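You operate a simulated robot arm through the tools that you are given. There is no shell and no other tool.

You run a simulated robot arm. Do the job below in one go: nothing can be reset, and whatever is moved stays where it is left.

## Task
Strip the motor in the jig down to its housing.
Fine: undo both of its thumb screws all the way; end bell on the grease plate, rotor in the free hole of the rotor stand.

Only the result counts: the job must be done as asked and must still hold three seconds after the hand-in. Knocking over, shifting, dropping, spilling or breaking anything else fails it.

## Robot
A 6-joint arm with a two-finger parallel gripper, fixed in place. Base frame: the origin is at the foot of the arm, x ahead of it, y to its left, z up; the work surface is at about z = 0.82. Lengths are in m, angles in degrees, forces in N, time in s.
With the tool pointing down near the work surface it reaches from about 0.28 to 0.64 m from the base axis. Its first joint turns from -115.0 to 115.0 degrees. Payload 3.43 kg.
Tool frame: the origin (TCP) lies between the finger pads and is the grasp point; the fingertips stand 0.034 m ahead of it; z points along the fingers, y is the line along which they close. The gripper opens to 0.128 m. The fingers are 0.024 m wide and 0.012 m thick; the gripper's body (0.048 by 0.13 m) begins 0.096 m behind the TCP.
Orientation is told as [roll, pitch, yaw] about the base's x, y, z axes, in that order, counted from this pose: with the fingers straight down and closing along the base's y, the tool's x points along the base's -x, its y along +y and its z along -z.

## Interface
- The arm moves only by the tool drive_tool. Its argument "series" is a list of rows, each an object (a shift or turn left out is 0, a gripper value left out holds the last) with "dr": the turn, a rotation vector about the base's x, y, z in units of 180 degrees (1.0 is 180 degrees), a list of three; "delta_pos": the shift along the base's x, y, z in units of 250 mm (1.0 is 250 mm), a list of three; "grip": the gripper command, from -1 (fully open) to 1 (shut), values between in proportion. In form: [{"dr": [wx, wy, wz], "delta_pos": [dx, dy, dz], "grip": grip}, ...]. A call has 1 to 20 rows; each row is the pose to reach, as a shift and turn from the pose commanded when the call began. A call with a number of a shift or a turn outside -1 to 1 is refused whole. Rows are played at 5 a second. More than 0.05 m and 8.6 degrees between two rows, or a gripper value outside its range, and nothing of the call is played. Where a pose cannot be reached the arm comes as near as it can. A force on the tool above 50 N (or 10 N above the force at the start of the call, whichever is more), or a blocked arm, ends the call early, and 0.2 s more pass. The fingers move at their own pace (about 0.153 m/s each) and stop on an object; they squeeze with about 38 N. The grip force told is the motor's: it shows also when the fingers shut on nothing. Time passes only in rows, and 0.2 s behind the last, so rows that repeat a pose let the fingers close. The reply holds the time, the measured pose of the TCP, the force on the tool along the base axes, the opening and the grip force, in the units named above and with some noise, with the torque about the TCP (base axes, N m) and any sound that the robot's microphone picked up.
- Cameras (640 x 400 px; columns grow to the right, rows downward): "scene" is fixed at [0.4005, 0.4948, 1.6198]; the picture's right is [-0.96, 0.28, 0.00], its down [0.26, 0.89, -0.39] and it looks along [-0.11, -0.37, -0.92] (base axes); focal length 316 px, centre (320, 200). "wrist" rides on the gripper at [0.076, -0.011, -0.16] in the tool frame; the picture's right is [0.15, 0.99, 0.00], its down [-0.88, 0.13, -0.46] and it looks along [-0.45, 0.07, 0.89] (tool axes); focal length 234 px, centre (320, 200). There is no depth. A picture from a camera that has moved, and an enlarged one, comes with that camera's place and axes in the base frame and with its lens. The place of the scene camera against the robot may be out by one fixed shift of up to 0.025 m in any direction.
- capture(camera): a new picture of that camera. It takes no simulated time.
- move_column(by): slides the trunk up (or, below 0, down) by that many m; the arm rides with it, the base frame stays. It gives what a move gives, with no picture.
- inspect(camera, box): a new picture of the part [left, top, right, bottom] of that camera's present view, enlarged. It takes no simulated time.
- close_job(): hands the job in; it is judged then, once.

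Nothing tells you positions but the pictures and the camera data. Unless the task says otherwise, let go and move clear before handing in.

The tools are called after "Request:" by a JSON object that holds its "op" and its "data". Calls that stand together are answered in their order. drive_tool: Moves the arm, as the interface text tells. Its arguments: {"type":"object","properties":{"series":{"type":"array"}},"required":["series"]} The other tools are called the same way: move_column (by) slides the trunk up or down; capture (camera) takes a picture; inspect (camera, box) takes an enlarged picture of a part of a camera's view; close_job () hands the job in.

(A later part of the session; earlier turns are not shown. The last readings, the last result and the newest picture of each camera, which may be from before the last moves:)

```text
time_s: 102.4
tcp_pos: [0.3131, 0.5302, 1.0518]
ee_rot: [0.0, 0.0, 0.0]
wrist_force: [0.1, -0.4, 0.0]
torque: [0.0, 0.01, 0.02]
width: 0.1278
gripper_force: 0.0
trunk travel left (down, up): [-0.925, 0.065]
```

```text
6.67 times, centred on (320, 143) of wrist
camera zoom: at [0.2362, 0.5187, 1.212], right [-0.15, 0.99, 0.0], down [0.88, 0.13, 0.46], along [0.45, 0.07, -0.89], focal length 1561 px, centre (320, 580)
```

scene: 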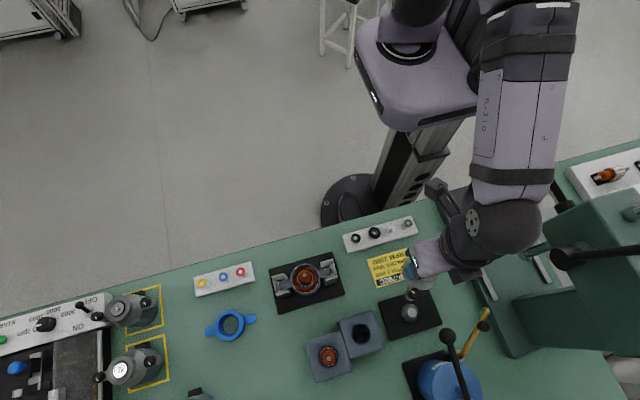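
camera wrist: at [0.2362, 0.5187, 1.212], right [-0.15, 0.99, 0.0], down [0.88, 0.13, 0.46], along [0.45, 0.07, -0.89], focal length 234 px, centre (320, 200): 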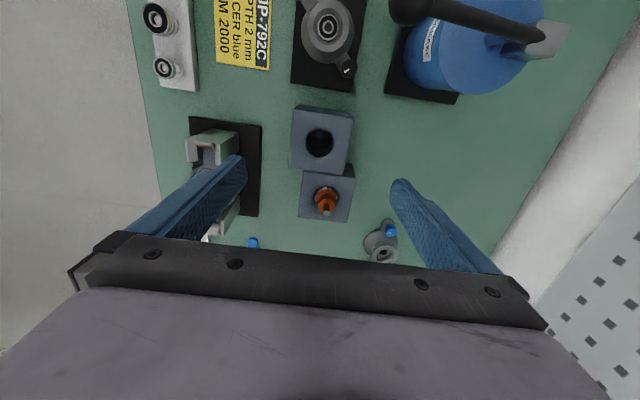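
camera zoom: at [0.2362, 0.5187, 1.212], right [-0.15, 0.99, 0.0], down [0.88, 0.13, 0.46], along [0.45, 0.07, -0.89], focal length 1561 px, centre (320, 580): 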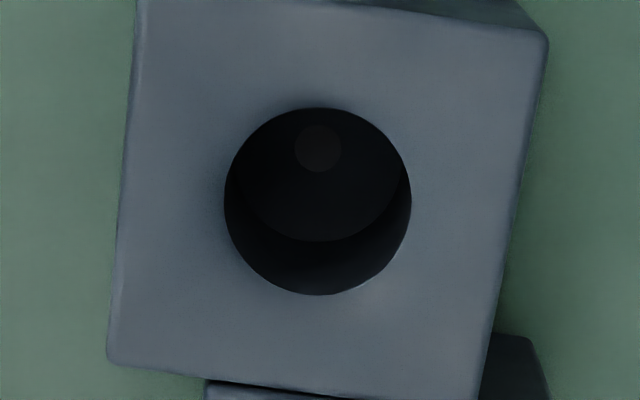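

The hole lines up with the tool axis to within 0.5 mm, giving a hole centre at commanded (0.3123, 0.528), with its bottom near z≈0.836. Now I'll go over the rotor in the motor at the same yaw.

Request:
{"op": "drive_tool", "data": {"series": [{"delta_pos": [0.05, -0.09, 0], "grip": -1}, {"delta_pos": [0.11, -0.19, 0]}, {"delta_pos": [0.17, -0.29, 0]}, {"delta_pos": [0.23, -0.39, 0]}, {"delta_pos": [0.29, -0.49, 0]}, {"delta_pos": [0.34, -0.57, -0.05], "grip": 0.4}, {"delta_pos": [0.3524, -0.594, -0.14]}, {"delta_pos": [0.3524, -0.594, -0.2]}, {"delta_pos": [0.3524, -0.594, -0.2]}]}}

Request:
{"op": "inspect", "data": {"camera": "wrist", "box": [270, 130, 370, 230]}}

Request:
{"op": "inspect", "data": {"camera": "wrist", "box": [300, 150, 340, 190]}}

```text
time_s: 104.4
tcp_pos: [0.3985, 0.3774, 1.0016]
ee_rot: [0.0, 0.0, 0.0]
wrist_force: [-0.6, -0.5, 0.1]
torque: [-0.01, 0.0, 0.0]
width: 0.0385
gripper_force: 0.0
trunk travel left (down, up): [-0.925, 0.065]
```

```text
4.00 times, centred on (320, 180) of wrist
camera zoom: at [0.3239, 0.3676, 1.1617], right [-0.15, 0.99, 0.0], down [0.88, 0.13, 0.46], along [0.45, 0.07, -0.89], focal length 937 px, centre (320, 280)
```

zoom: 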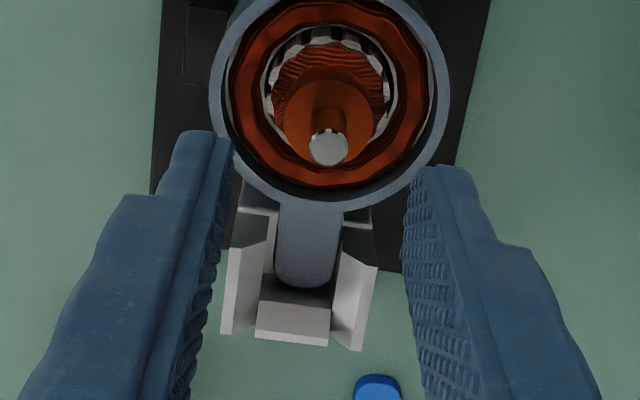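

```text
10.00 times, centred on (320, 170) of wrist
camera zoom: at [0.3239, 0.3676, 1.1617], right [-0.15, 0.99, 0.0], down [0.88, 0.13, 0.46], along [0.45, 0.07, -0.89], focal length 2342 px, centre (320, 500)
```

zoom: 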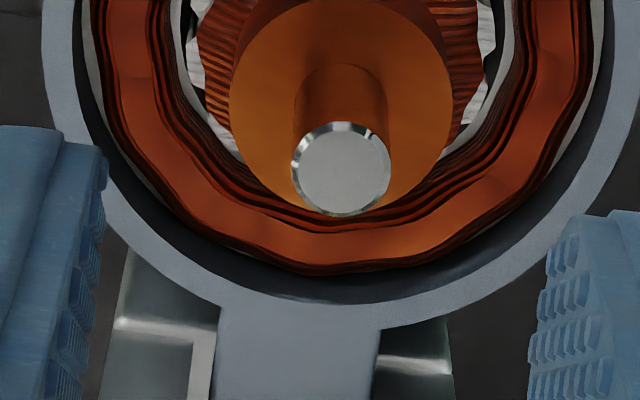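

The shaft tip appears about 2 mm to +y of the tool axis here. I'll hold still and re-measure to see whether that is settling or a real offset.

Request:
{"op": "drive_tool", "data": {"series": [{"grip": 0.4}, {"grip": 0.4}, {"grip": 0.4}]}}

Request:
{"op": "inspect", "data": {"camera": "wrist", "box": [300, 150, 340, 190]}}

```text
time_s: 105.2
tcp_pos: [0.3991, 0.379, 1.0015]
ee_rot: [0.1, 0.0, 0.0]
wrist_force: [0.3, -0.1, -0.1]
torque: [-0.03, -0.01, 0.0]
width: 0.0385
gripper_force: 0.0
trunk travel left (down, up): [-0.925, 0.065]
```

```text
10.00 times, centred on (320, 170) of wrist
camera zoom: at [0.324, 0.3677, 1.1618], right [-0.15, 0.99, 0.0], down [0.88, 0.13, 0.46], along [0.45, 0.07, -0.89], focal length 2342 px, centre (320, 500)
```

zoom: 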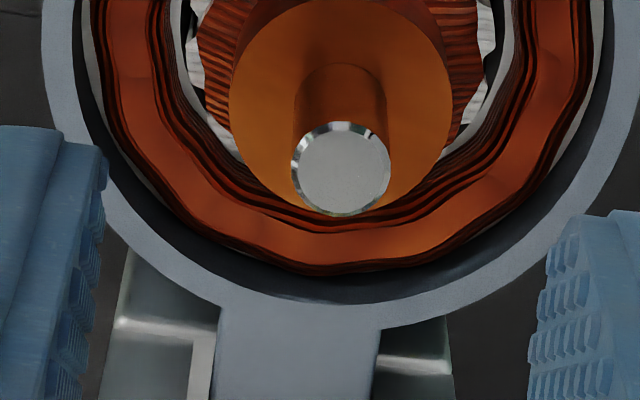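

The camera pose is noise-free, so I'll treat it as truth: rotor axis at (0.3994, 0.381) and hole centre at (0.3134, 0.5295). I'll correct the offset, descend to just above the collar and grip the shaft.

Request:
{"op": "drive_tool", "data": {"series": [{"delta_pos": [-0.0016, 0.0088, -0.04], "grip": 0.4}, {"delta_pos": [-0.0016, 0.0088, -0.09]}, {"delta_pos": [-0.0016, 0.0088, -0.14]}, {"delta_pos": [-0.0016, 0.0088, -0.17]}, {"delta_pos": [-0.0016, 0.0088, -0.179]}, {"delta_pos": [-0.0016, 0.0088, -0.179]}]}}

Request:
{"op": "inspect", "data": {"camera": "wrist", "box": [280, 150, 360, 230]}}

```text
time_s: 106.6
tcp_pos: [0.3999, 0.3822, 0.9554]
ee_rot: [0.0, 0.0, 0.0]
wrist_force: [-0.3, 0.1, 0.2]
torque: [-0.04, 0.0, 0.01]
width: 0.0383
gripper_force: 0.0
trunk travel left (down, up): [-0.925, 0.065]
```

```text
5.00 times, centred on (320, 190) of wrist
camera zoom: at [0.3243, 0.3714, 1.1164], right [-0.15, 0.99, 0.0], down [0.88, 0.13, 0.46], along [0.45, 0.07, -0.89], focal length 1171 px, centre (320, 250)
```

zoom: 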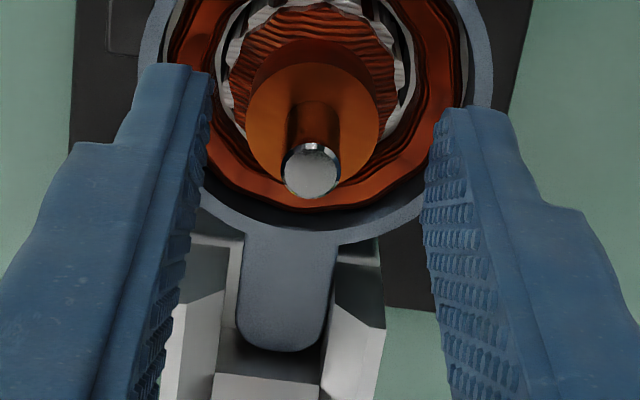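

I'm now about 1.3 mm past it, so I'll make a small correction and re-check before closing.

Request:
{"op": "drive_tool", "data": {"series": [{"delta_pos": [-0.0028, -0.0052, 0], "grip": 0.4}, {"delta_pos": [-0.0028, -0.0052, 0]}, {"delta_pos": [-0.0028, -0.0052, 0]}]}}

Request:
{"op": "inspect", "data": {"camera": "wrist", "box": [280, 150, 360, 230]}}

```text
time_s: 107.4
tcp_pos: [0.4004, 0.3813, 0.9566]
ee_rot: [0.0, -0.2, 0.0]
wrist_force: [0.1, 0.2, 0.2]
torque: [0.03, 0.02, 0.0]
width: 0.0386
gripper_force: 0.0
trunk travel left (down, up): [-0.925, 0.065]
```

```text
5.00 times, centred on (320, 190) of wrist
camera zoom: at [0.3238, 0.3704, 1.1166], right [-0.15, 0.99, 0.0], down [0.88, 0.13, 0.46], along [0.45, 0.07, -0.89], focal length 1171 px, centre (320, 250)
```

zoom: 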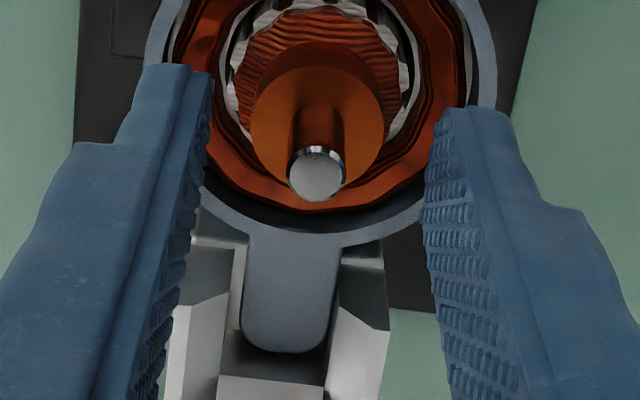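

The shaft is now within about 0.5 mm of the axis. I'll close on it.

Request:
{"op": "drive_tool", "data": {"series": [{"grip": 0.7}, {"grip": 1}, {"grip": 1}, {"grip": 1}]}}

Request:
{"op": "inspect", "data": {"camera": "wrist", "box": [280, 150, 360, 230]}}

```text
time_s: 108.4
tcp_pos: [0.3998, 0.3799, 0.9558]
ee_rot: [0.0, 0.1, 0.0]
wrist_force: [0.2, 0.3, 1.2]
torque: [0.04, 0.0, -0.01]
width: 0.0096
gripper_force: 37.8
trunk travel left (down, up): [-0.925, 0.065]
```

```text
5.00 times, centred on (320, 190) of wrist
camera zoom: at [0.3238, 0.3705, 1.1166], right [-0.15, 0.99, 0.0], down [0.88, 0.13, 0.46], along [0.45, 0.07, -0.89], focal length 1171 px, centre (320, 250)
```

zoom: 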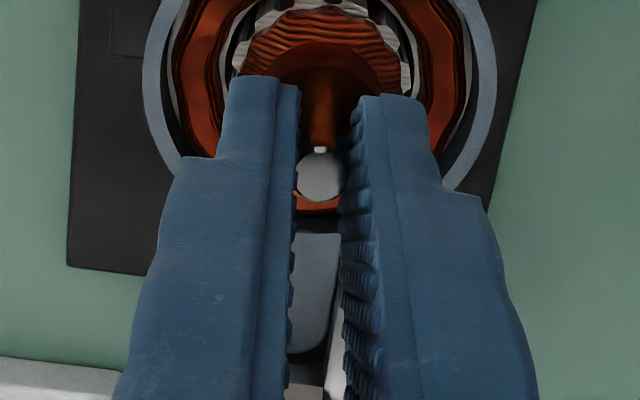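

The shaft is gripped at 9.6 mm and centred. I'll lift slowly and check.

Request:
{"op": "drive_tool", "data": {"series": [{"delta_pos": [0, 0, 0.008], "grip": 1}, {"delta_pos": [0, 0, 0.018]}, {"delta_pos": [0, 0, 0.028]}, {"delta_pos": [0, 0, 0.038]}, {"delta_pos": [0, 0, 0.048]}, {"delta_pos": [0, 0, 0.058]}, {"delta_pos": [0, 0, 0.06]}]}}

Request:
{"op": "inspect", "data": {"camera": "wrist", "box": [270, 110, 370, 230]}}

```text
time_s: 110.0
tcp_pos: [0.3989, 0.3814, 0.9717]
ee_rot: [0.0, 0.0, -0.1]
wrist_force: [-0.2, 0.8, -2.7]
torque: [0.0, 0.02, -0.01]
width: 0.0092
gripper_force: 37.9
trunk travel left (down, up): [-0.925, 0.065]
```

```text
3.33 times, centred on (320, 170) of wrist
camera zoom: at [0.324, 0.3708, 1.1317], right [-0.15, 0.99, 0.0], down [0.88, 0.13, 0.46], along [0.45, 0.07, -0.89], focal length 781 px, centre (320, 300)
```

zoom: 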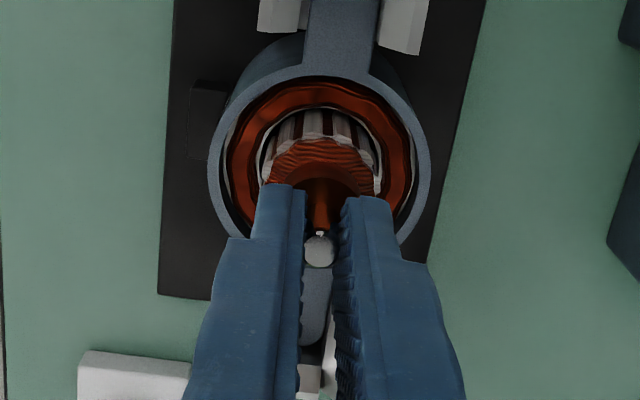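

The rotor is coming up with the tool and adds about 2.7 N. I'll continue lifting gently.

Request:
{"op": "drive_tool", "data": {"series": [{"delta_pos": [0, 0, 0.008], "grip": 1}, {"delta_pos": [0, 0, 0.02]}, {"delta_pos": [0, 0, 0.034]}, {"delta_pos": [0, 0, 0.048]}, {"delta_pos": [0, 0, 0.062]}, {"delta_pos": [0, 0, 0.076]}, {"delta_pos": [0, 0, 0.09]}, {"delta_pos": [0, 0, 0.104]}, {"delta_pos": [0, 0, 0.118]}, {"delta_pos": [0, 0, 0.132]}, {"delta_pos": [0, 0, 0.146]}, {"delta_pos": [0, 0, 0.16]}, {"delta_pos": [0, 0, 0.174]}, {"delta_pos": [0, 0, 0.188]}, {"delta_pos": [0, 0, 0.202]}, {"delta_pos": [0, 0, 0.212]}, {"delta_pos": [0, 0, 0.216]}]}}

Request:
{"op": "capture", "data": {"camera": "wrist"}}

Request:
{"op": "inspect", "data": {"camera": "wrist", "box": [270, 90, 370, 210]}}

```text
time_s: 113.6
tcp_pos: [0.3998, 0.3813, 1.0251]
ee_rot: [-0.1, 0.1, 0.0]
wrist_force: [0.0, 0.5, -2.9]
torque: [-0.05, -0.02, -0.01]
width: 0.0092
gripper_force: 38.1
trunk travel left (down, up): [-0.925, 0.065]
```

```text
taken
camera wrist: at [0.3238, 0.3706, 1.1853], right [-0.15, 0.99, 0.0], down [0.88, 0.13, 0.46], along [0.45, 0.07, -0.89], focal length 234 px, centre (320, 200)
```

wrist: 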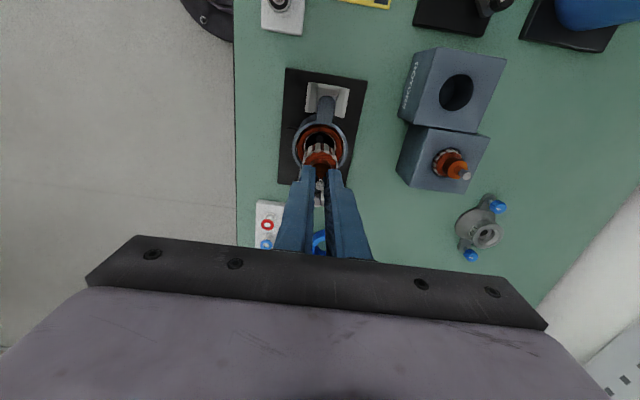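

```text
3.33 times, centred on (320, 150) of wrist
camera zoom: at [0.3238, 0.3706, 1.1853], right [-0.15, 0.99, 0.0], down [0.88, 0.13, 0.46], along [0.45, 0.07, -0.89], focal length 781 px, centre (320, 367)
```

zoom: 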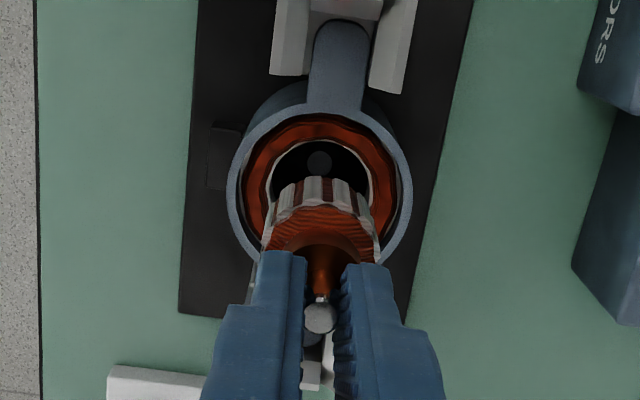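

The rotor is nearly out and I can see the bottom of the housing. A bit more height and it will be fully clear.

Request:
{"op": "drive_tool", "data": {"series": [{"delta_pos": [0, 0, 0.008], "grip": 1}, {"delta_pos": [0, 0, 0.022]}, {"delta_pos": [0, 0, 0.04]}, {"delta_pos": [0, 0, 0.06]}, {"delta_pos": [0, 0, 0.08]}, {"delta_pos": [0, 0, 0.1]}, {"delta_pos": [0, 0, 0.12]}, {"delta_pos": [0, 0, 0.14]}, {"delta_pos": [0, 0, 0.16]}, {"delta_pos": [0, 0, 0.18]}, {"delta_pos": [0, 0, 0.2]}, {"delta_pos": [0, 0, 0.22]}, {"delta_pos": [0, 0, 0.235]}, {"delta_pos": [0, 0, 0.24]}, {"delta_pos": [0, 0, 0.24]}]}}

Request:
{"op": "inspect", "data": {"camera": "wrist", "box": [260, 80, 380, 210]}}

Request:
{"op": "inspect", "data": {"camera": "scene", "box": [265, 230, 345, 310]}}

```text
time_s: 116.8
tcp_pos: [0.3994, 0.3814, 1.0857]
ee_rot: [0.0, 0.0, -0.1]
wrist_force: [0.2, 0.7, -3.2]
torque: [-0.03, -0.03, 0.01]
width: 0.0091
gripper_force: 38.3
trunk travel left (down, up): [-0.925, 0.065]
```

```text
3.08 times, centred on (320, 145) of wrist
camera zoom: at [0.3239, 0.3705, 1.245], right [-0.15, 0.99, 0.0], down [0.88, 0.13, 0.46], along [0.45, 0.07, -0.89], focal length 720 px, centre (320, 369)
```

zoom: 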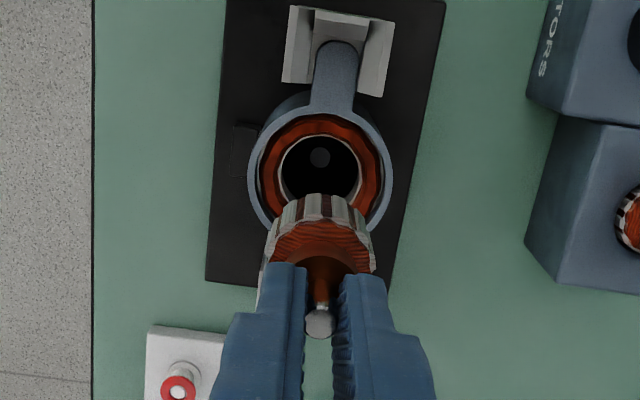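

```text
5.00 times, centred on (305, 270) of scene
camera zoom: at [0.4005, 0.4948, 1.6198], right [-0.96, 0.28, 0.0], down [0.26, 0.89, -0.39], along [-0.11, -0.37, -0.92], focal length 1579 px, centre (395, -150)
```

zoom: 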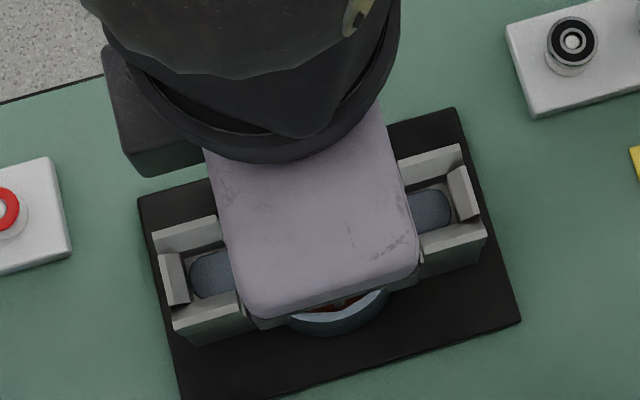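

The rotor is clear of the housing, with its bottom near z≈0.967. I'll carry it slowly to above the stand's free hole.

Request:
{"op": "drive_tool", "data": {"series": [{"delta_pos": [-0.008, 0.014, 0], "grip": 1}, {"delta_pos": [-0.025, 0.042, 0]}, {"delta_pos": [-0.048, 0.082, 0]}, {"delta_pos": [-0.073, 0.125, 0]}, {"delta_pos": [-0.098, 0.168, 0]}, {"delta_pos": [-0.123, 0.21, 0]}, {"delta_pos": [-0.148, 0.253, 0]}, {"delta_pos": [-0.173, 0.296, 0]}, {"delta_pos": [-0.198, 0.339, 0]}, {"delta_pos": [-0.223, 0.382, 0]}, {"delta_pos": [-0.248, 0.424, 0]}, {"delta_pos": [-0.273, 0.467, 0]}, {"delta_pos": [-0.298, 0.51, 0]}, {"delta_pos": [-0.32, 0.548, 0]}, {"delta_pos": [-0.336, 0.575, 0]}, {"delta_pos": [-0.344, 0.589, 0]}, {"delta_pos": [-0.346, 0.592, 0]}, {"delta_pos": [-0.346, 0.592, 0]}, {"delta_pos": [-0.346, 0.592, 0]}]}}

Request:
{"op": "capture", "data": {"camera": "wrist"}}

Request:
{"op": "inspect", "data": {"camera": "wrist", "box": [260, 90, 380, 210]}}

Request:
{"op": "inspect", "data": {"camera": "scene", "box": [300, 290, 400, 380]}}

```text
time_s: 120.8
tcp_pos: [0.3128, 0.5281, 1.0861]
ee_rot: [-0.1, 0.0, -0.1]
wrist_force: [0.1, 0.2, -1.8]
torque: [0.0, 0.01, -0.01]
width: 0.009
gripper_force: 38.1
trunk travel left (down, up): [-0.925, 0.065]
```

```text
taken
camera wrist: at [0.2377, 0.5183, 1.2453], right [-0.15, 0.99, 0.0], down [0.88, 0.13, 0.46], along [0.45, 0.07, -0.89], focal length 234 px, centre (320, 200)
```

wrist: 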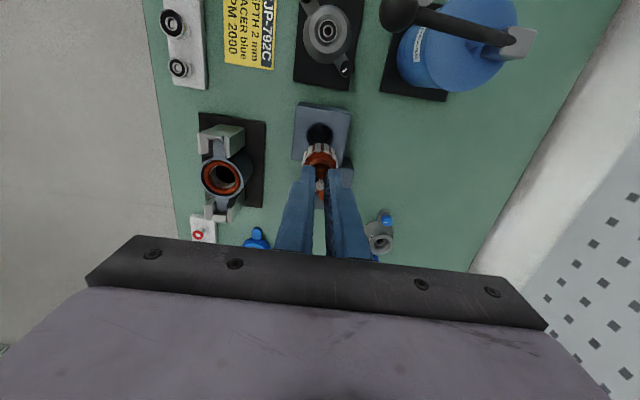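

```text
3.33 times, centred on (320, 150) of wrist
camera zoom: at [0.2377, 0.5183, 1.2453], right [-0.15, 0.99, 0.0], down [0.88, 0.13, 0.46], along [0.45, 0.07, -0.89], focal length 781 px, centre (320, 367)
```

zoom: 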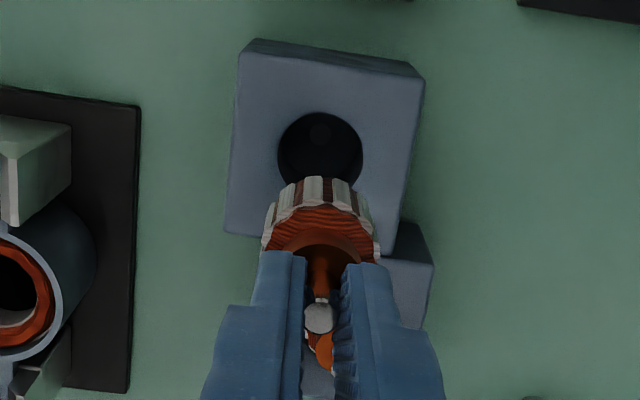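

```text
4.44 times, centred on (350, 335) of scene
camera zoom: at [0.4005, 0.4948, 1.6198], right [-0.96, 0.28, 0.0], down [0.26, 0.89, -0.39], along [-0.11, -0.37, -0.92], focal length 1403 px, centre (187, -400)
```

zoom: 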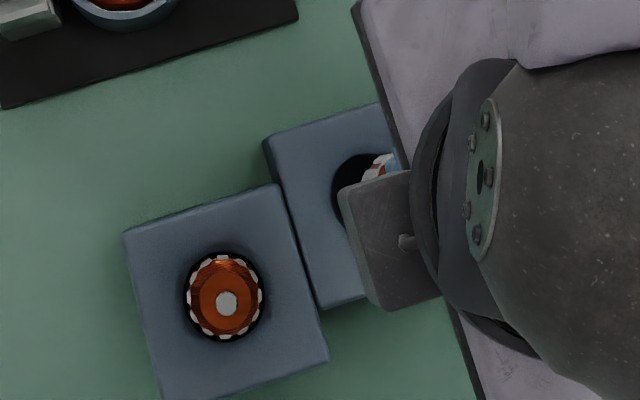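

The tool is within 0.3 mm of the hole centre and the rotor hangs straight. I'll lower slowly until the rotor core is just above the stand and check the gap.

Request:
{"op": "drive_tool", "data": {"series": [{"delta_pos": [0, 0, -0.01], "grip": 1}, {"delta_pos": [0, 0, -0.03]}, {"delta_pos": [0, 0, -0.055]}, {"delta_pos": [0, 0, -0.08]}, {"delta_pos": [0, 0, -0.105]}, {"delta_pos": [0, 0, -0.13]}, {"delta_pos": [0, 0, -0.155]}, {"delta_pos": [0, 0, -0.18]}, {"delta_pos": [0, 0, -0.205]}, {"delta_pos": [0, 0, -0.23]}, {"delta_pos": [0, 0, -0.255]}, {"delta_pos": [0, 0, -0.28]}, {"delta_pos": [0, 0, -0.305]}, {"delta_pos": [0, 0, -0.33]}, {"delta_pos": [0, 0, -0.355]}, {"delta_pos": [0, 0, -0.375]}, {"delta_pos": [0, 0, -0.38]}, {"delta_pos": [0, 0, -0.38]}]}}

Request:
{"op": "inspect", "data": {"camera": "wrist", "box": [260, 90, 380, 210]}}

Request:
{"op": "inspect", "data": {"camera": "scene", "box": [320, 300, 390, 360]}}

```text
time_s: 124.6
tcp_pos: [0.313, 0.5284, 0.9889]
ee_rot: [0.0, 0.1, 0.0]
wrist_force: [0.7, -0.7, -3.0]
torque: [0.01, -0.05, -0.03]
width: 0.0091
gripper_force: 38.0
trunk travel left (down, up): [-0.925, 0.065]
```

```text
3.33 times, centred on (320, 150) of wrist
camera zoom: at [0.2373, 0.5178, 1.1488], right [-0.15, 0.99, 0.0], down [0.88, 0.13, 0.46], along [0.45, 0.07, -0.89], focal length 781 px, centre (320, 367)
```

zoom: 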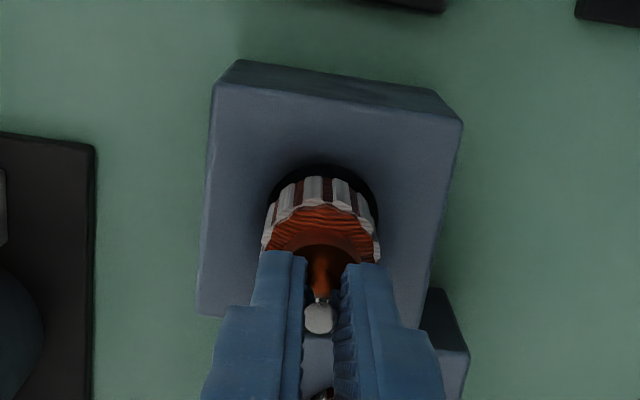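

```text
6.67 times, centred on (355, 330) of scene
camera zoom: at [0.4005, 0.4948, 1.6198], right [-0.96, 0.28, 0.0], down [0.26, 0.89, -0.39], along [-0.11, -0.37, -0.92], focal length 2105 px, centre (87, -667)
```

zoom: 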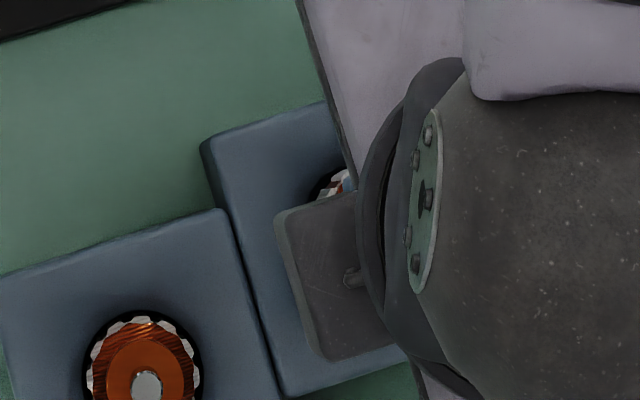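

The tool has drifted 0.7 mm toward -y, so I'll correct that while lowering the core to just above the hole's rim.

Request:
{"op": "drive_tool", "data": {"series": [{"delta_pos": [0, 0.003, -0.01], "grip": 1}, {"delta_pos": [0, 0.003, -0.022]}, {"delta_pos": [0, 0.003, -0.034]}, {"delta_pos": [0, 0.003, -0.046]}, {"delta_pos": [0, 0.003, -0.056]}, {"delta_pos": [0, 0.003, -0.06]}, {"delta_pos": [0, 0.003, -0.06]}]}}

Request:
{"op": "inspect", "data": {"camera": "wrist", "box": [280, 100, 360, 190]}}

```text
time_s: 126.2
tcp_pos: [0.3137, 0.5296, 0.975]
ee_rot: [0.0, 0.0, -0.1]
wrist_force: [-0.2, 0.4, -2.9]
torque: [-0.03, -0.01, -0.01]
width: 0.0092
gripper_force: 38.1
trunk travel left (down, up): [-0.925, 0.065]
```

```text
4.44 times, centred on (320, 145) of wrist
camera zoom: at [0.2373, 0.5188, 1.1345], right [-0.15, 0.99, 0.0], down [0.88, 0.13, 0.46], along [0.45, 0.07, -0.89], focal length 1041 px, centre (320, 444)
```

zoom: 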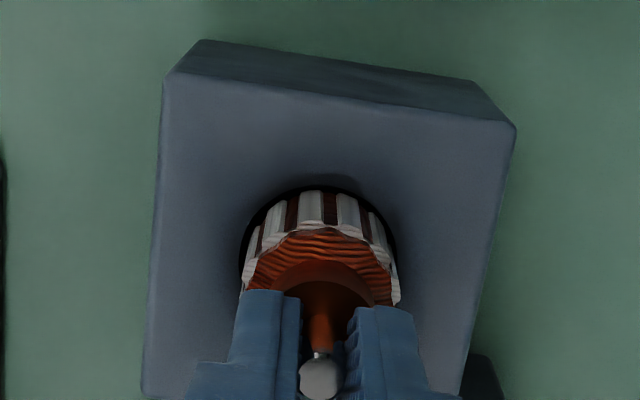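

Alignment is good, 0.3 mm in y. I'll keep lowering in small steps and watch for contact.

Request:
{"op": "drive_tool", "data": {"series": [{"delta_pos": [0, -0.001, -0.005], "grip": 1}, {"delta_pos": [0, -0.001, -0.01]}, {"delta_pos": [0, -0.001, -0.016]}, {"delta_pos": [0, -0.001, -0.022]}, {"delta_pos": [0, -0.001, -0.028]}, {"delta_pos": [0, -0.001, -0.034]}, {"delta_pos": [0, -0.001, -0.04]}, {"delta_pos": [0, -0.001, -0.04]}]}}

Request:
{"op": "inspect", "data": {"camera": "wrist", "box": [280, 100, 360, 190]}}

```text
time_s: 128.0
tcp_pos: [0.3135, 0.5292, 0.9655]
ee_rot: [0.0, 0.1, 0.0]
wrist_force: [0.6, -0.5, -2.8]
torque: [-0.01, -0.01, -0.01]
width: 0.009
gripper_force: 38.7
trunk travel left (down, up): [-0.925, 0.065]
```

```text
4.44 times, centred on (320, 145) of wrist
camera zoom: at [0.2373, 0.5185, 1.1249], right [-0.15, 0.99, 0.0], down [0.88, 0.13, 0.46], along [0.45, 0.07, -0.89], focal length 1041 px, centre (320, 444)
```

zoom: 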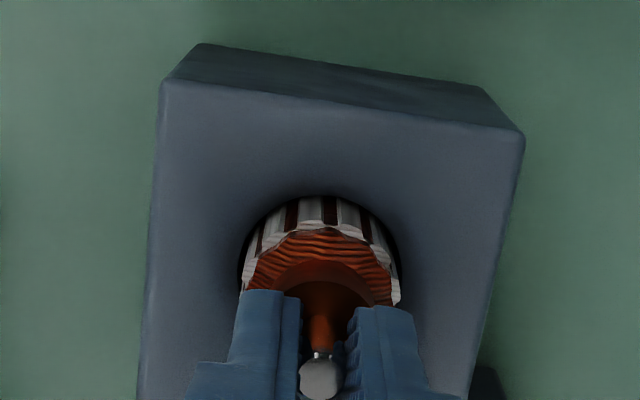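

The core is entering the hole freely, with only the rotor's own weight on the tool. I'll continue down.

Request:
{"op": "drive_tool", "data": {"series": [{"delta_pos": [0, 0, -0.005], "grip": 1}, {"delta_pos": [0, 0, -0.011]}, {"delta_pos": [0, 0, -0.017]}, {"delta_pos": [0, 0, -0.023]}, {"delta_pos": [0, 0, -0.029]}, {"delta_pos": [0, 0, -0.035]}, {"delta_pos": [0, 0, -0.041]}, {"delta_pos": [0, 0, -0.046]}, {"delta_pos": [0, 0, -0.05]}, {"delta_pos": [0, 0, -0.05]}]}}

Request:
{"op": "inspect", "data": {"camera": "wrist", "box": [280, 100, 360, 190]}}

```text
time_s: 130.2
tcp_pos: [0.3133, 0.5293, 0.9526]
ee_rot: [-0.1, 0.0, 0.1]
wrist_force: [0.2, 0.1, -3.7]
torque: [0.01, -0.01, -0.01]
width: 0.0096
gripper_force: 38.0
trunk travel left (down, up): [-0.925, 0.065]
```

```text
4.44 times, centred on (320, 145) of wrist
camera zoom: at [0.2373, 0.5187, 1.1125], right [-0.15, 0.99, 0.0], down [0.88, 0.13, 0.46], along [0.45, 0.07, -0.89], focal length 1041 px, centre (320, 444)
```

zoom: 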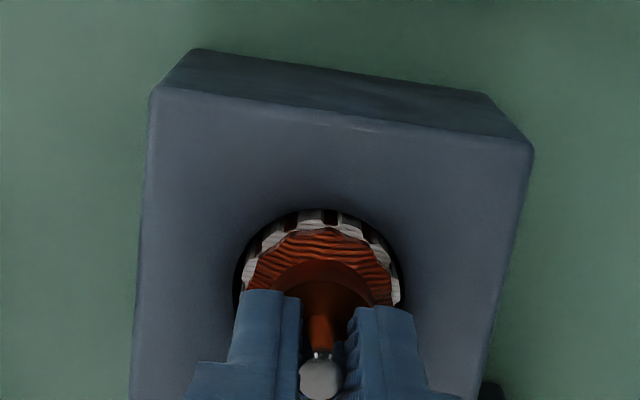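

Still free, with the core nearly flush. I'll go down in 1 mm steps until it touches bottom.

Request:
{"op": "drive_tool", "data": {"series": [{"delta_pos": [0, 0, -0.004], "grip": 1}, {"delta_pos": [0, 0, -0.008]}, {"delta_pos": [0, 0, -0.012]}, {"delta_pos": [0, 0, -0.016]}, {"delta_pos": [0, 0, -0.02]}, {"delta_pos": [0, 0, -0.024]}, {"delta_pos": [0, 0, -0.024]}]}}

Request:
{"op": "inspect", "data": {"camera": "wrist", "box": [280, 100, 360, 190]}}

```text
time_s: 131.8
tcp_pos: [0.3132, 0.5298, 0.95]
ee_rot: [0.4, -0.2, -0.1]
wrist_force: [-0.3, 1.0, 22.4]
torque: [0.1, 0.01, -0.04]
width: 0.0092
gripper_force: 38.0
trunk travel left (down, up): [-0.925, 0.065]
```

```text
4.44 times, centred on (320, 145) of wrist
camera zoom: at [0.2366, 0.5173, 1.1103], right [-0.15, 0.99, 0.01], down [0.88, 0.13, 0.46], along [0.45, 0.07, -0.89], focal length 1041 px, centre (320, 444)
```

zoom: 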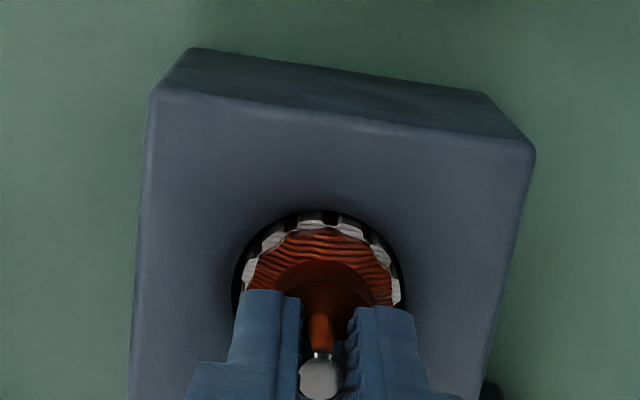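

Bottom contact is at TCP z≈0.950, which puts the shaft tip at about 0.933, close to the neighbouring rotor's tip. I'll relieve the pressure, then open gently and back straight up.

Request:
{"op": "drive_tool", "data": {"series": [{"delta_pos": [0, 0, 0.006], "grip": 1}, {"delta_pos": [0, 0, 0.012]}, {"delta_pos": [0, 0, 0.013]}, {"delta_pos": [0, 0, 0.013]}]}}

Request:
{"op": "inspect", "data": {"camera": "wrist", "box": [280, 100, 360, 190]}}

```text
time_s: 132.8
tcp_pos: [0.3138, 0.5276, 0.9495]
ee_rot: [0.1, 0.0, -0.1]
wrist_force: [2.4, 1.8, 15.3]
torque: [0.27, -0.28, 0.01]
width: 0.0094
gripper_force: 37.9
trunk travel left (down, up): [-0.925, 0.065]
```

```text
4.44 times, centred on (320, 145) of wrist
camera zoom: at [0.2372, 0.5175, 1.1104], right [-0.15, 0.99, 0.0], down [0.88, 0.13, 0.46], along [0.45, 0.07, -0.89], focal length 1041 px, centre (320, 444)
```

zoom: 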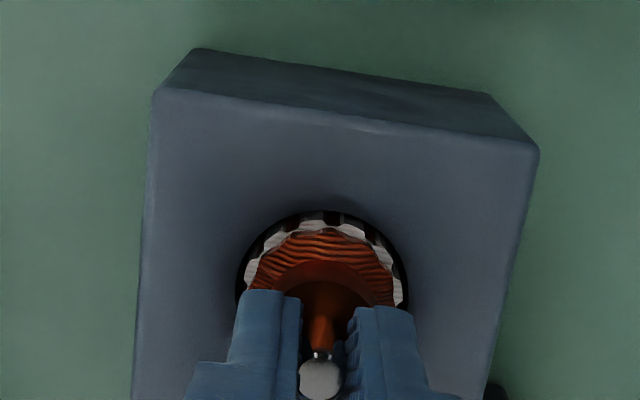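

There is still 15 N pressing down, so I'll raise slightly more before releasing.

Request:
{"op": "drive_tool", "data": {"series": [{"delta_pos": [0, 0.002, 0.004], "grip": 1}, {"delta_pos": [0, 0.003, 0.008]}, {"delta_pos": [0, 0.003, 0.01]}, {"delta_pos": [0, 0.003, 0.01]}]}}

Request:
{"op": "inspect", "data": {"camera": "wrist", "box": [280, 100, 360, 190]}}

```text
time_s: 133.8
tcp_pos: [0.3135, 0.5301, 0.9513]
ee_rot: [-0.2, 0.1, 0.0]
wrist_force: [0.4, 1.0, -1.4]
torque: [0.03, -0.03, -0.02]
width: 0.0092
gripper_force: 38.0
trunk travel left (down, up): [-0.925, 0.065]
```

```text
4.44 times, centred on (320, 145) of wrist
camera zoom: at [0.2374, 0.5189, 1.1108], right [-0.15, 0.99, 0.0], down [0.88, 0.13, 0.45], along [0.45, 0.06, -0.89], focal length 1041 px, centre (320, 444)
```

zoom: 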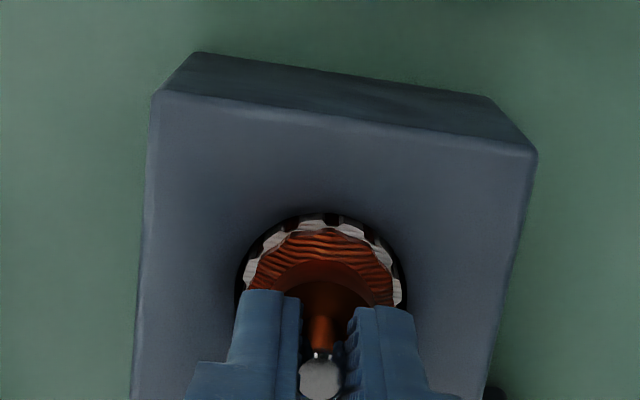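

The load is balanced now at -1.4 N. I'll open gently and then retreat straight up.

Request:
{"op": "drive_tool", "data": {"series": [{"grip": 0.84}, {"grip": 0.8}, {"grip": 0.7}, {"grip": 0.5}, {"grip": 0.5}, {"delta_pos": [0, 0, 0.02], "grip": 0.5}, {"delta_pos": [0, 0, 0.06]}, {"delta_pos": [0, 0, 0.12]}, {"delta_pos": [0, 0, 0.2]}, {"delta_pos": [0, 0, 0.3]}, {"delta_pos": [0, 0, 0.4], "grip": -1}, {"delta_pos": [0, 0, 0.4]}]}}

Request:
{"op": "capture", "data": {"camera": "wrist"}}

Request:
{"op": "inspect", "data": {"camera": "wrist", "box": [260, 90, 380, 230]}}

```text
time_s: 136.4
tcp_pos: [0.3134, 0.5308, 1.0522]
ee_rot: [0.0, -0.1, 0.0]
wrist_force: [-0.4, -0.7, -0.1]
torque: [0.0, 0.02, 0.0]
width: 0.1278
gripper_force: 0.0
trunk travel left (down, up): [-0.925, 0.065]
```

```text
taken
camera wrist: at [0.2373, 0.5197, 1.2127], right [-0.15, 0.99, 0.0], down [0.88, 0.13, 0.46], along [0.45, 0.07, -0.89], focal length 234 px, centre (320, 200)
```

wrist: 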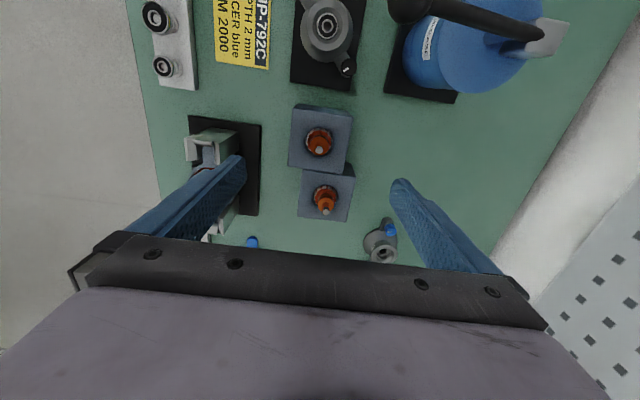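

```text
2.86 times, centred on (320, 160) of wrist
camera zoom: at [0.2373, 0.5197, 1.2127], right [-0.15, 0.99, 0.0], down [0.88, 0.13, 0.46], along [0.45, 0.07, -0.89], focal length 669 px, centre (320, 314)
```

zoom: 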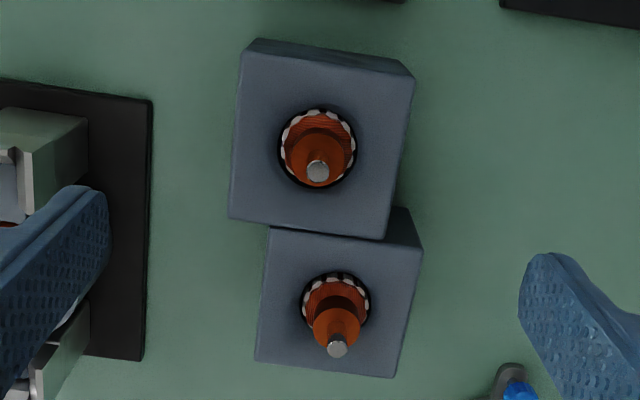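

The rotor is released and stands in the free hole much like its neighbour. I'll move clear and check everything from the scene camera.

Request:
{"op": "drive_tool", "data": {"series": [{"delta_pos": [0, -0.08, 0.1], "grip": -1}, {"delta_pos": [0, -0.2, 0.2]}, {"delta_pos": [-0.03, -0.36, 0.28]}, {"delta_pos": [-0.06, -0.52, 0.36]}, {"delta_pos": [-0.1, -0.66, 0.42]}, {"delta_pos": [-0.13, -0.8, 0.5]}, {"delta_pos": [-0.16, -0.92, 0.58]}, {"delta_pos": [-0.16, -0.98, 0.62]}, {"delta_pos": [-0.16, -0.98, 0.62]}]}}

Request:
{"op": "capture", "data": {"camera": "scene"}}

Request:
{"op": "inspect", "data": {"camera": "scene", "box": [300, 300, 390, 390]}}

Request:
{"op": "inspect", "data": {"camera": "scene", "box": [370, 270, 450, 350]}}

Request:
{"op": "inspect", "data": {"camera": "scene", "box": [265, 240, 345, 310]}}

Request:
{"op": "capture", "data": {"camera": "wrist"}}

```text
time_s: 138.4
tcp_pos: [0.273, 0.2848, 1.2083]
ee_rot: [0.0, 0.1, 0.0]
wrist_force: [0.4, 0.5, -1.1]
torque: [0.03, 0.02, 0.01]
width: 0.128
gripper_force: 0.0
trunk travel left (down, up): [-0.925, 0.065]
```

```text
taken
```

scene: 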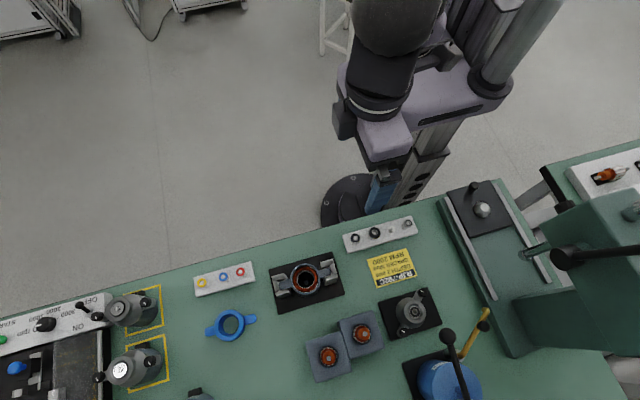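

```text
4.44 times, centred on (345, 345) of scene
camera zoom: at [0.4005, 0.4948, 1.6198], right [-0.96, 0.28, 0.0], down [0.26, 0.89, -0.39], along [-0.11, -0.37, -0.92], focal length 1403 px, centre (209, -444)
```

zoom: 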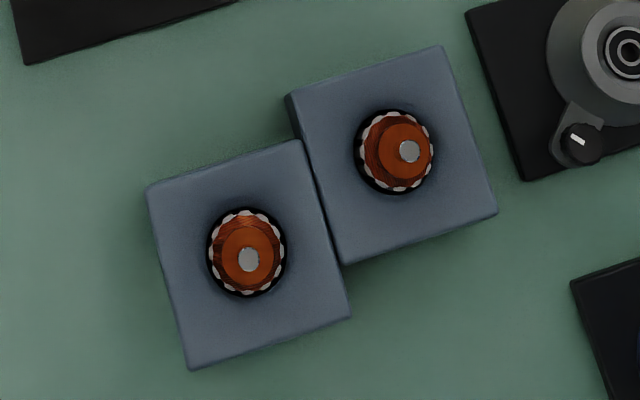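

```text
5.00 times, centred on (410, 310) of scene
camera zoom: at [0.4005, 0.4948, 1.6198], right [-0.96, 0.28, 0.0], down [0.26, 0.89, -0.39], along [-0.11, -0.37, -0.92], focal length 1579 px, centre (-130, -350)
```

zoom: 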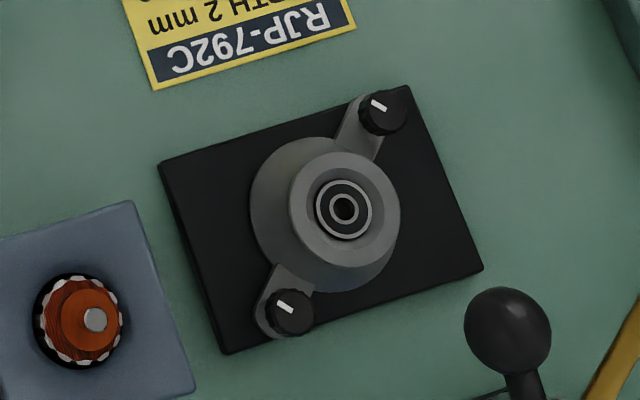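

```text
5.71 times, centred on (305, 275) of scene
camera zoom: at [0.4005, 0.4948, 1.6198], right [-0.96, 0.28, 0.0], down [0.26, 0.89, -0.39], along [-0.11, -0.37, -0.92], focal length 1804 px, centre (406, -229)
```

zoom: 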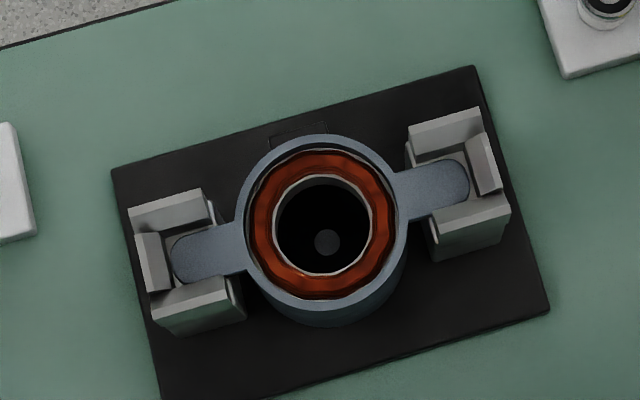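

```text
taken
camera wrist: at [0.1975, 0.2747, 1.3686], right [-0.15, 0.99, 0.0], down [0.88, 0.13, 0.46], along [0.45, 0.07, -0.89], focal length 234 px, centre (320, 200)
```

wrist: 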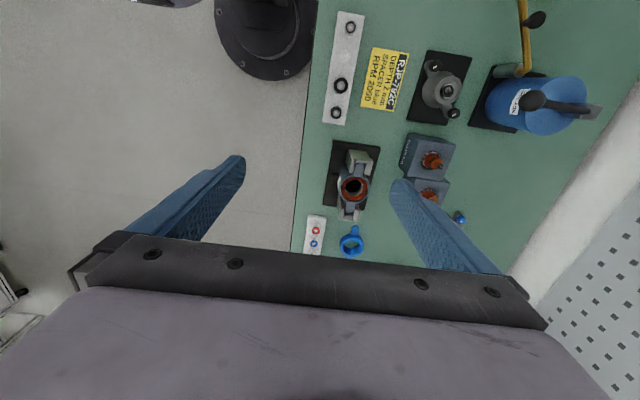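

Both rotors show the same tip height, about 0.939, so ours is seated to the same depth. The housing is empty and still in its jig. I'll zoom in to check that the bell is flat and stable on the plate.

Request:
{"op": "inspect", "data": {"camera": "wrist", "box": [405, 45, 475, 125]}}

Request:
{"op": "inspect", "data": {"camera": "wrist", "box": [395, 130, 465, 210]}}

Request:
{"op": "inspect", "data": {"camera": "scene", "box": [385, 285, 435, 335]}}

```text
5.00 times, centred on (440, 85) of wrist
camera zoom: at [0.1975, 0.2747, 1.3686], right [-0.15, 0.99, 0.0], down [0.88, 0.13, 0.46], along [0.45, 0.07, -0.89], focal length 1171 px, centre (-280, 775)
```

zoom: 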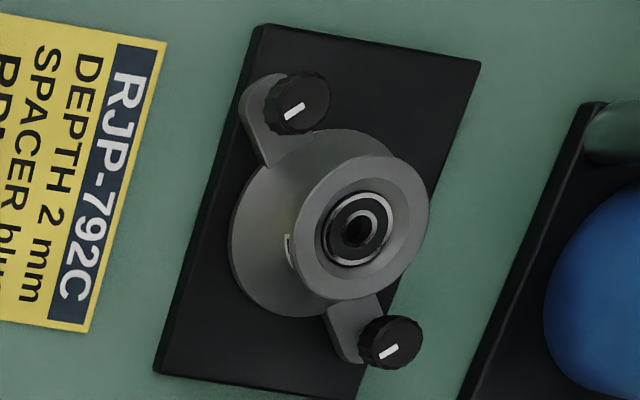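

```text
5.00 times, centred on (430, 170) of wrist
camera zoom: at [0.1975, 0.2747, 1.3686], right [-0.15, 0.99, 0.0], down [0.88, 0.13, 0.46], along [0.45, 0.07, -0.89], focal length 1171 px, centre (-230, 350)
```

zoom: 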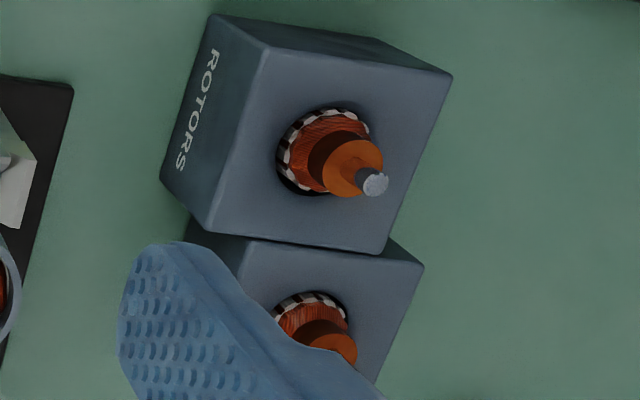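

```text
8.00 times, centred on (410, 310) of scene
camera zoom: at [0.4005, 0.4948, 1.6198], right [-0.96, 0.28, 0.0], down [0.26, 0.89, -0.39], along [-0.11, -0.37, -0.92], focal length 2526 px, centre (-400, -680)
```

zoom: 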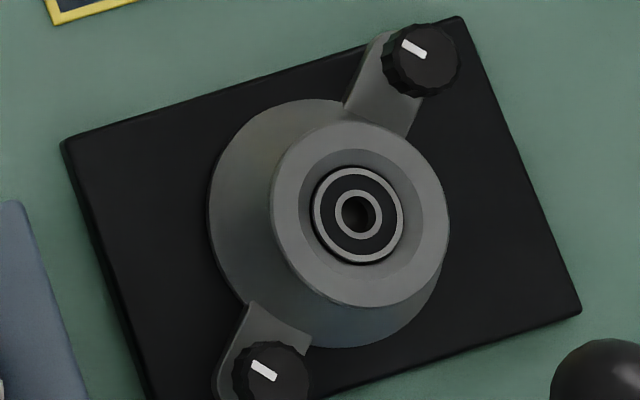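

The bell is flat and centred, with bearing and knob mid-point agreeing at (0.179, 0.520). To confirm the rotor is fully seated, I'll compare both rotor tips from two precise wrist viewpoints.

Request:
{"op": "drive_tool", "data": {"series": [{"delta_pos": [0.02, 0.08, 0]}, {"delta_pos": [0.05, 0.2, -0.05]}, {"delta_pos": [0.08, 0.34, -0.12]}, {"delta_pos": [0.11, 0.48, -0.22]}, {"delta_pos": [0.14, 0.62, -0.34]}, {"delta_pos": [0.15, 0.7, -0.46]}, {"delta_pos": [0.15, 0.74, -0.56]}, {"delta_pos": [0.15, 0.74, -0.63]}, {"delta_pos": [0.15, 0.74, -0.63]}, {"delta_pos": [0.15, 0.74, -0.63]}]}}

Request:
{"op": "inspect", "data": {"camera": "wrist", "box": [335, 125, 395, 185]}}

Request:
{"op": "inspect", "data": {"camera": "wrist", "box": [335, 175, 395, 235]}}

Request:
{"op": "drive_tool", "data": {"series": [{"delta_pos": [0.1, 0, 0]}, {"delta_pos": [0.2, 0, 0]}, {"delta_pos": [0.3, 0, 0]}, {"delta_pos": [0.36, 0, 0]}, {"delta_pos": [0.36, 0, 0]}, {"delta_pos": [0.36, 0, 0]}]}}

Request:
{"op": "inspect", "data": {"camera": "wrist", "box": [345, 50, 405, 110]}}

Request:
{"op": "inspect", "data": {"camera": "wrist", "box": [355, 120, 415, 180]}}

```text
time_s: 140.6
tcp_pos: [0.3096, 0.4709, 1.0506]
ee_rot: [0.0, 0.0, 0.0]
wrist_force: [-0.6, -0.1, 0.2]
torque: [0.01, -0.02, 0.0]
width: 0.1282
gripper_force: 0.0
trunk travel left (down, up): [-0.925, 0.065]
```

```text
6.67 times, centred on (365, 155) of wrist
camera zoom: at [0.2338, 0.4604, 1.2105], right [-0.15, 0.99, 0.0], down [0.88, 0.13, 0.46], along [0.45, 0.07, -0.89], focal length 1561 px, centre (20, 500)
```

zoom: 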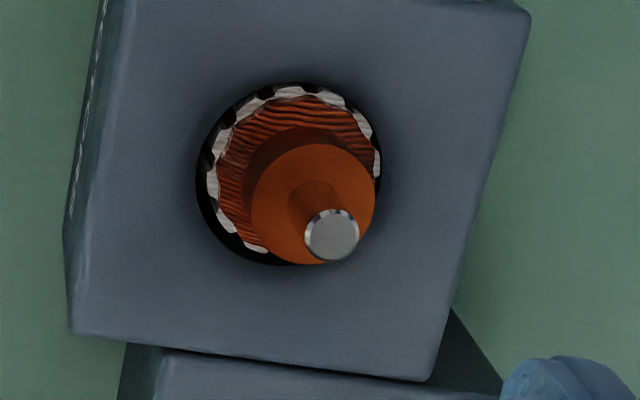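

```text
6.67 times, centred on (365, 205) of wrist
camera zoom: at [0.2338, 0.4604, 1.2105], right [-0.15, 0.99, 0.0], down [0.88, 0.13, 0.46], along [0.45, 0.07, -0.89], focal length 1561 px, centre (20, 167)
```

zoom: 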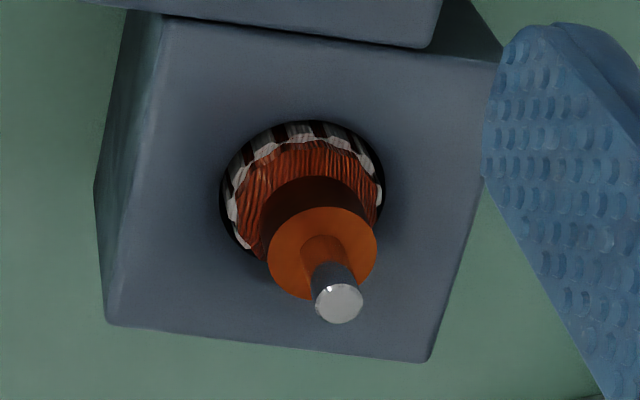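

```text
time_s: 142.0
tcp_pos: [0.4011, 0.4707, 1.0496]
ee_rot: [-0.1, -0.1, 0.0]
wrist_force: [0.1, -0.2, -0.2]
torque: [-0.01, -0.01, 0.02]
width: 0.1283
gripper_force: 0.1
trunk travel left (down, up): [-0.925, 0.065]
```

```text
6.67 times, centred on (375, 80) of wrist
camera zoom: at [0.3252, 0.4603, 1.2098], right [-0.15, 0.99, 0.0], down [0.88, 0.13, 0.46], along [0.45, 0.07, -0.89], focal length 1561 px, centre (-47, 1000)
```

zoom: 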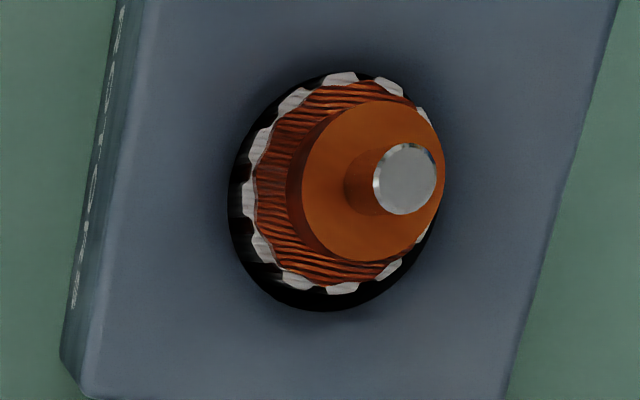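

```text
6.67 times, centred on (385, 150) of wrist
camera zoom: at [0.3252, 0.4603, 1.2098], right [-0.15, 0.99, 0.0], down [0.88, 0.13, 0.46], along [0.45, 0.07, -0.89], focal length 1561 px, centre (-113, 533)
```

zoom: 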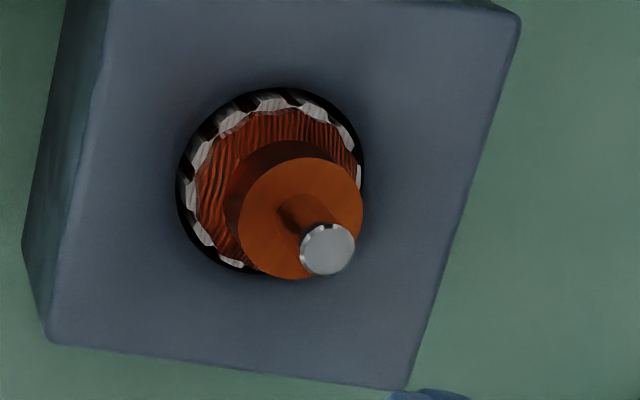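

Both rotor tips measure z≈0.933 and ours leans only about 1°, so the rotor is fully seated in the free hole. I'll raise the arm clear and take a last overall look before handing in.

Request:
{"op": "drive_tool", "data": {"series": [{"delta_pos": [0, 0, 0.1], "grip": -1}, {"delta_pos": [-0.05, -0.08, 0.22]}, {"delta_pos": [-0.12, -0.2, 0.34]}, {"delta_pos": [-0.22, -0.34, 0.46]}, {"delta_pos": [-0.32, -0.48, 0.56]}, {"delta_pos": [-0.42, -0.62, 0.66]}, {"delta_pos": [-0.5, -0.7, 0.74]}, {"delta_pos": [-0.51, -0.74, 0.8]}, {"delta_pos": [-0.51, -0.74, 0.8]}]}}

Request:
{"op": "capture", "data": {"camera": "scene"}}

Request:
{"op": "inspect", "data": {"camera": "scene", "box": [260, 230, 450, 390]}}

```text
refused: row 4 steps farther than a row can; nothing moved
```

```text
taken
```

scene: 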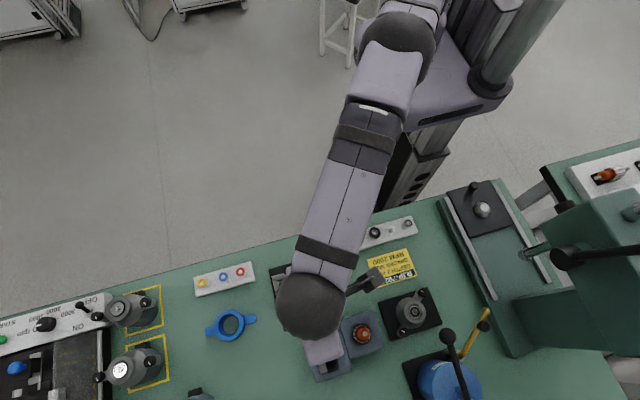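

```text
2.50 times, centred on (355, 310) of scene
camera zoom: at [0.4005, 0.4948, 1.6198], right [-0.96, 0.28, 0.0], down [0.26, 0.89, -0.39], along [-0.11, -0.37, -0.92], focal length 789 px, centre (232, -75)
```

zoom: 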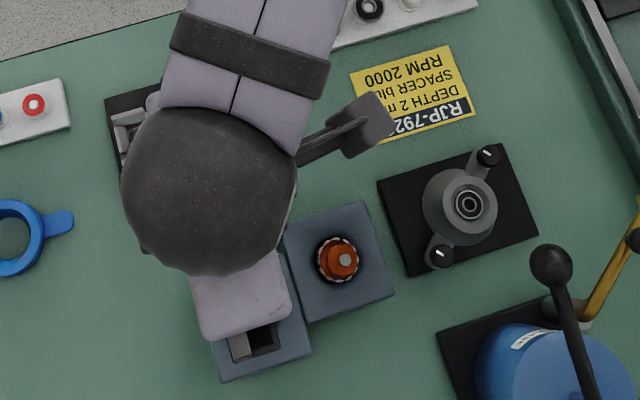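

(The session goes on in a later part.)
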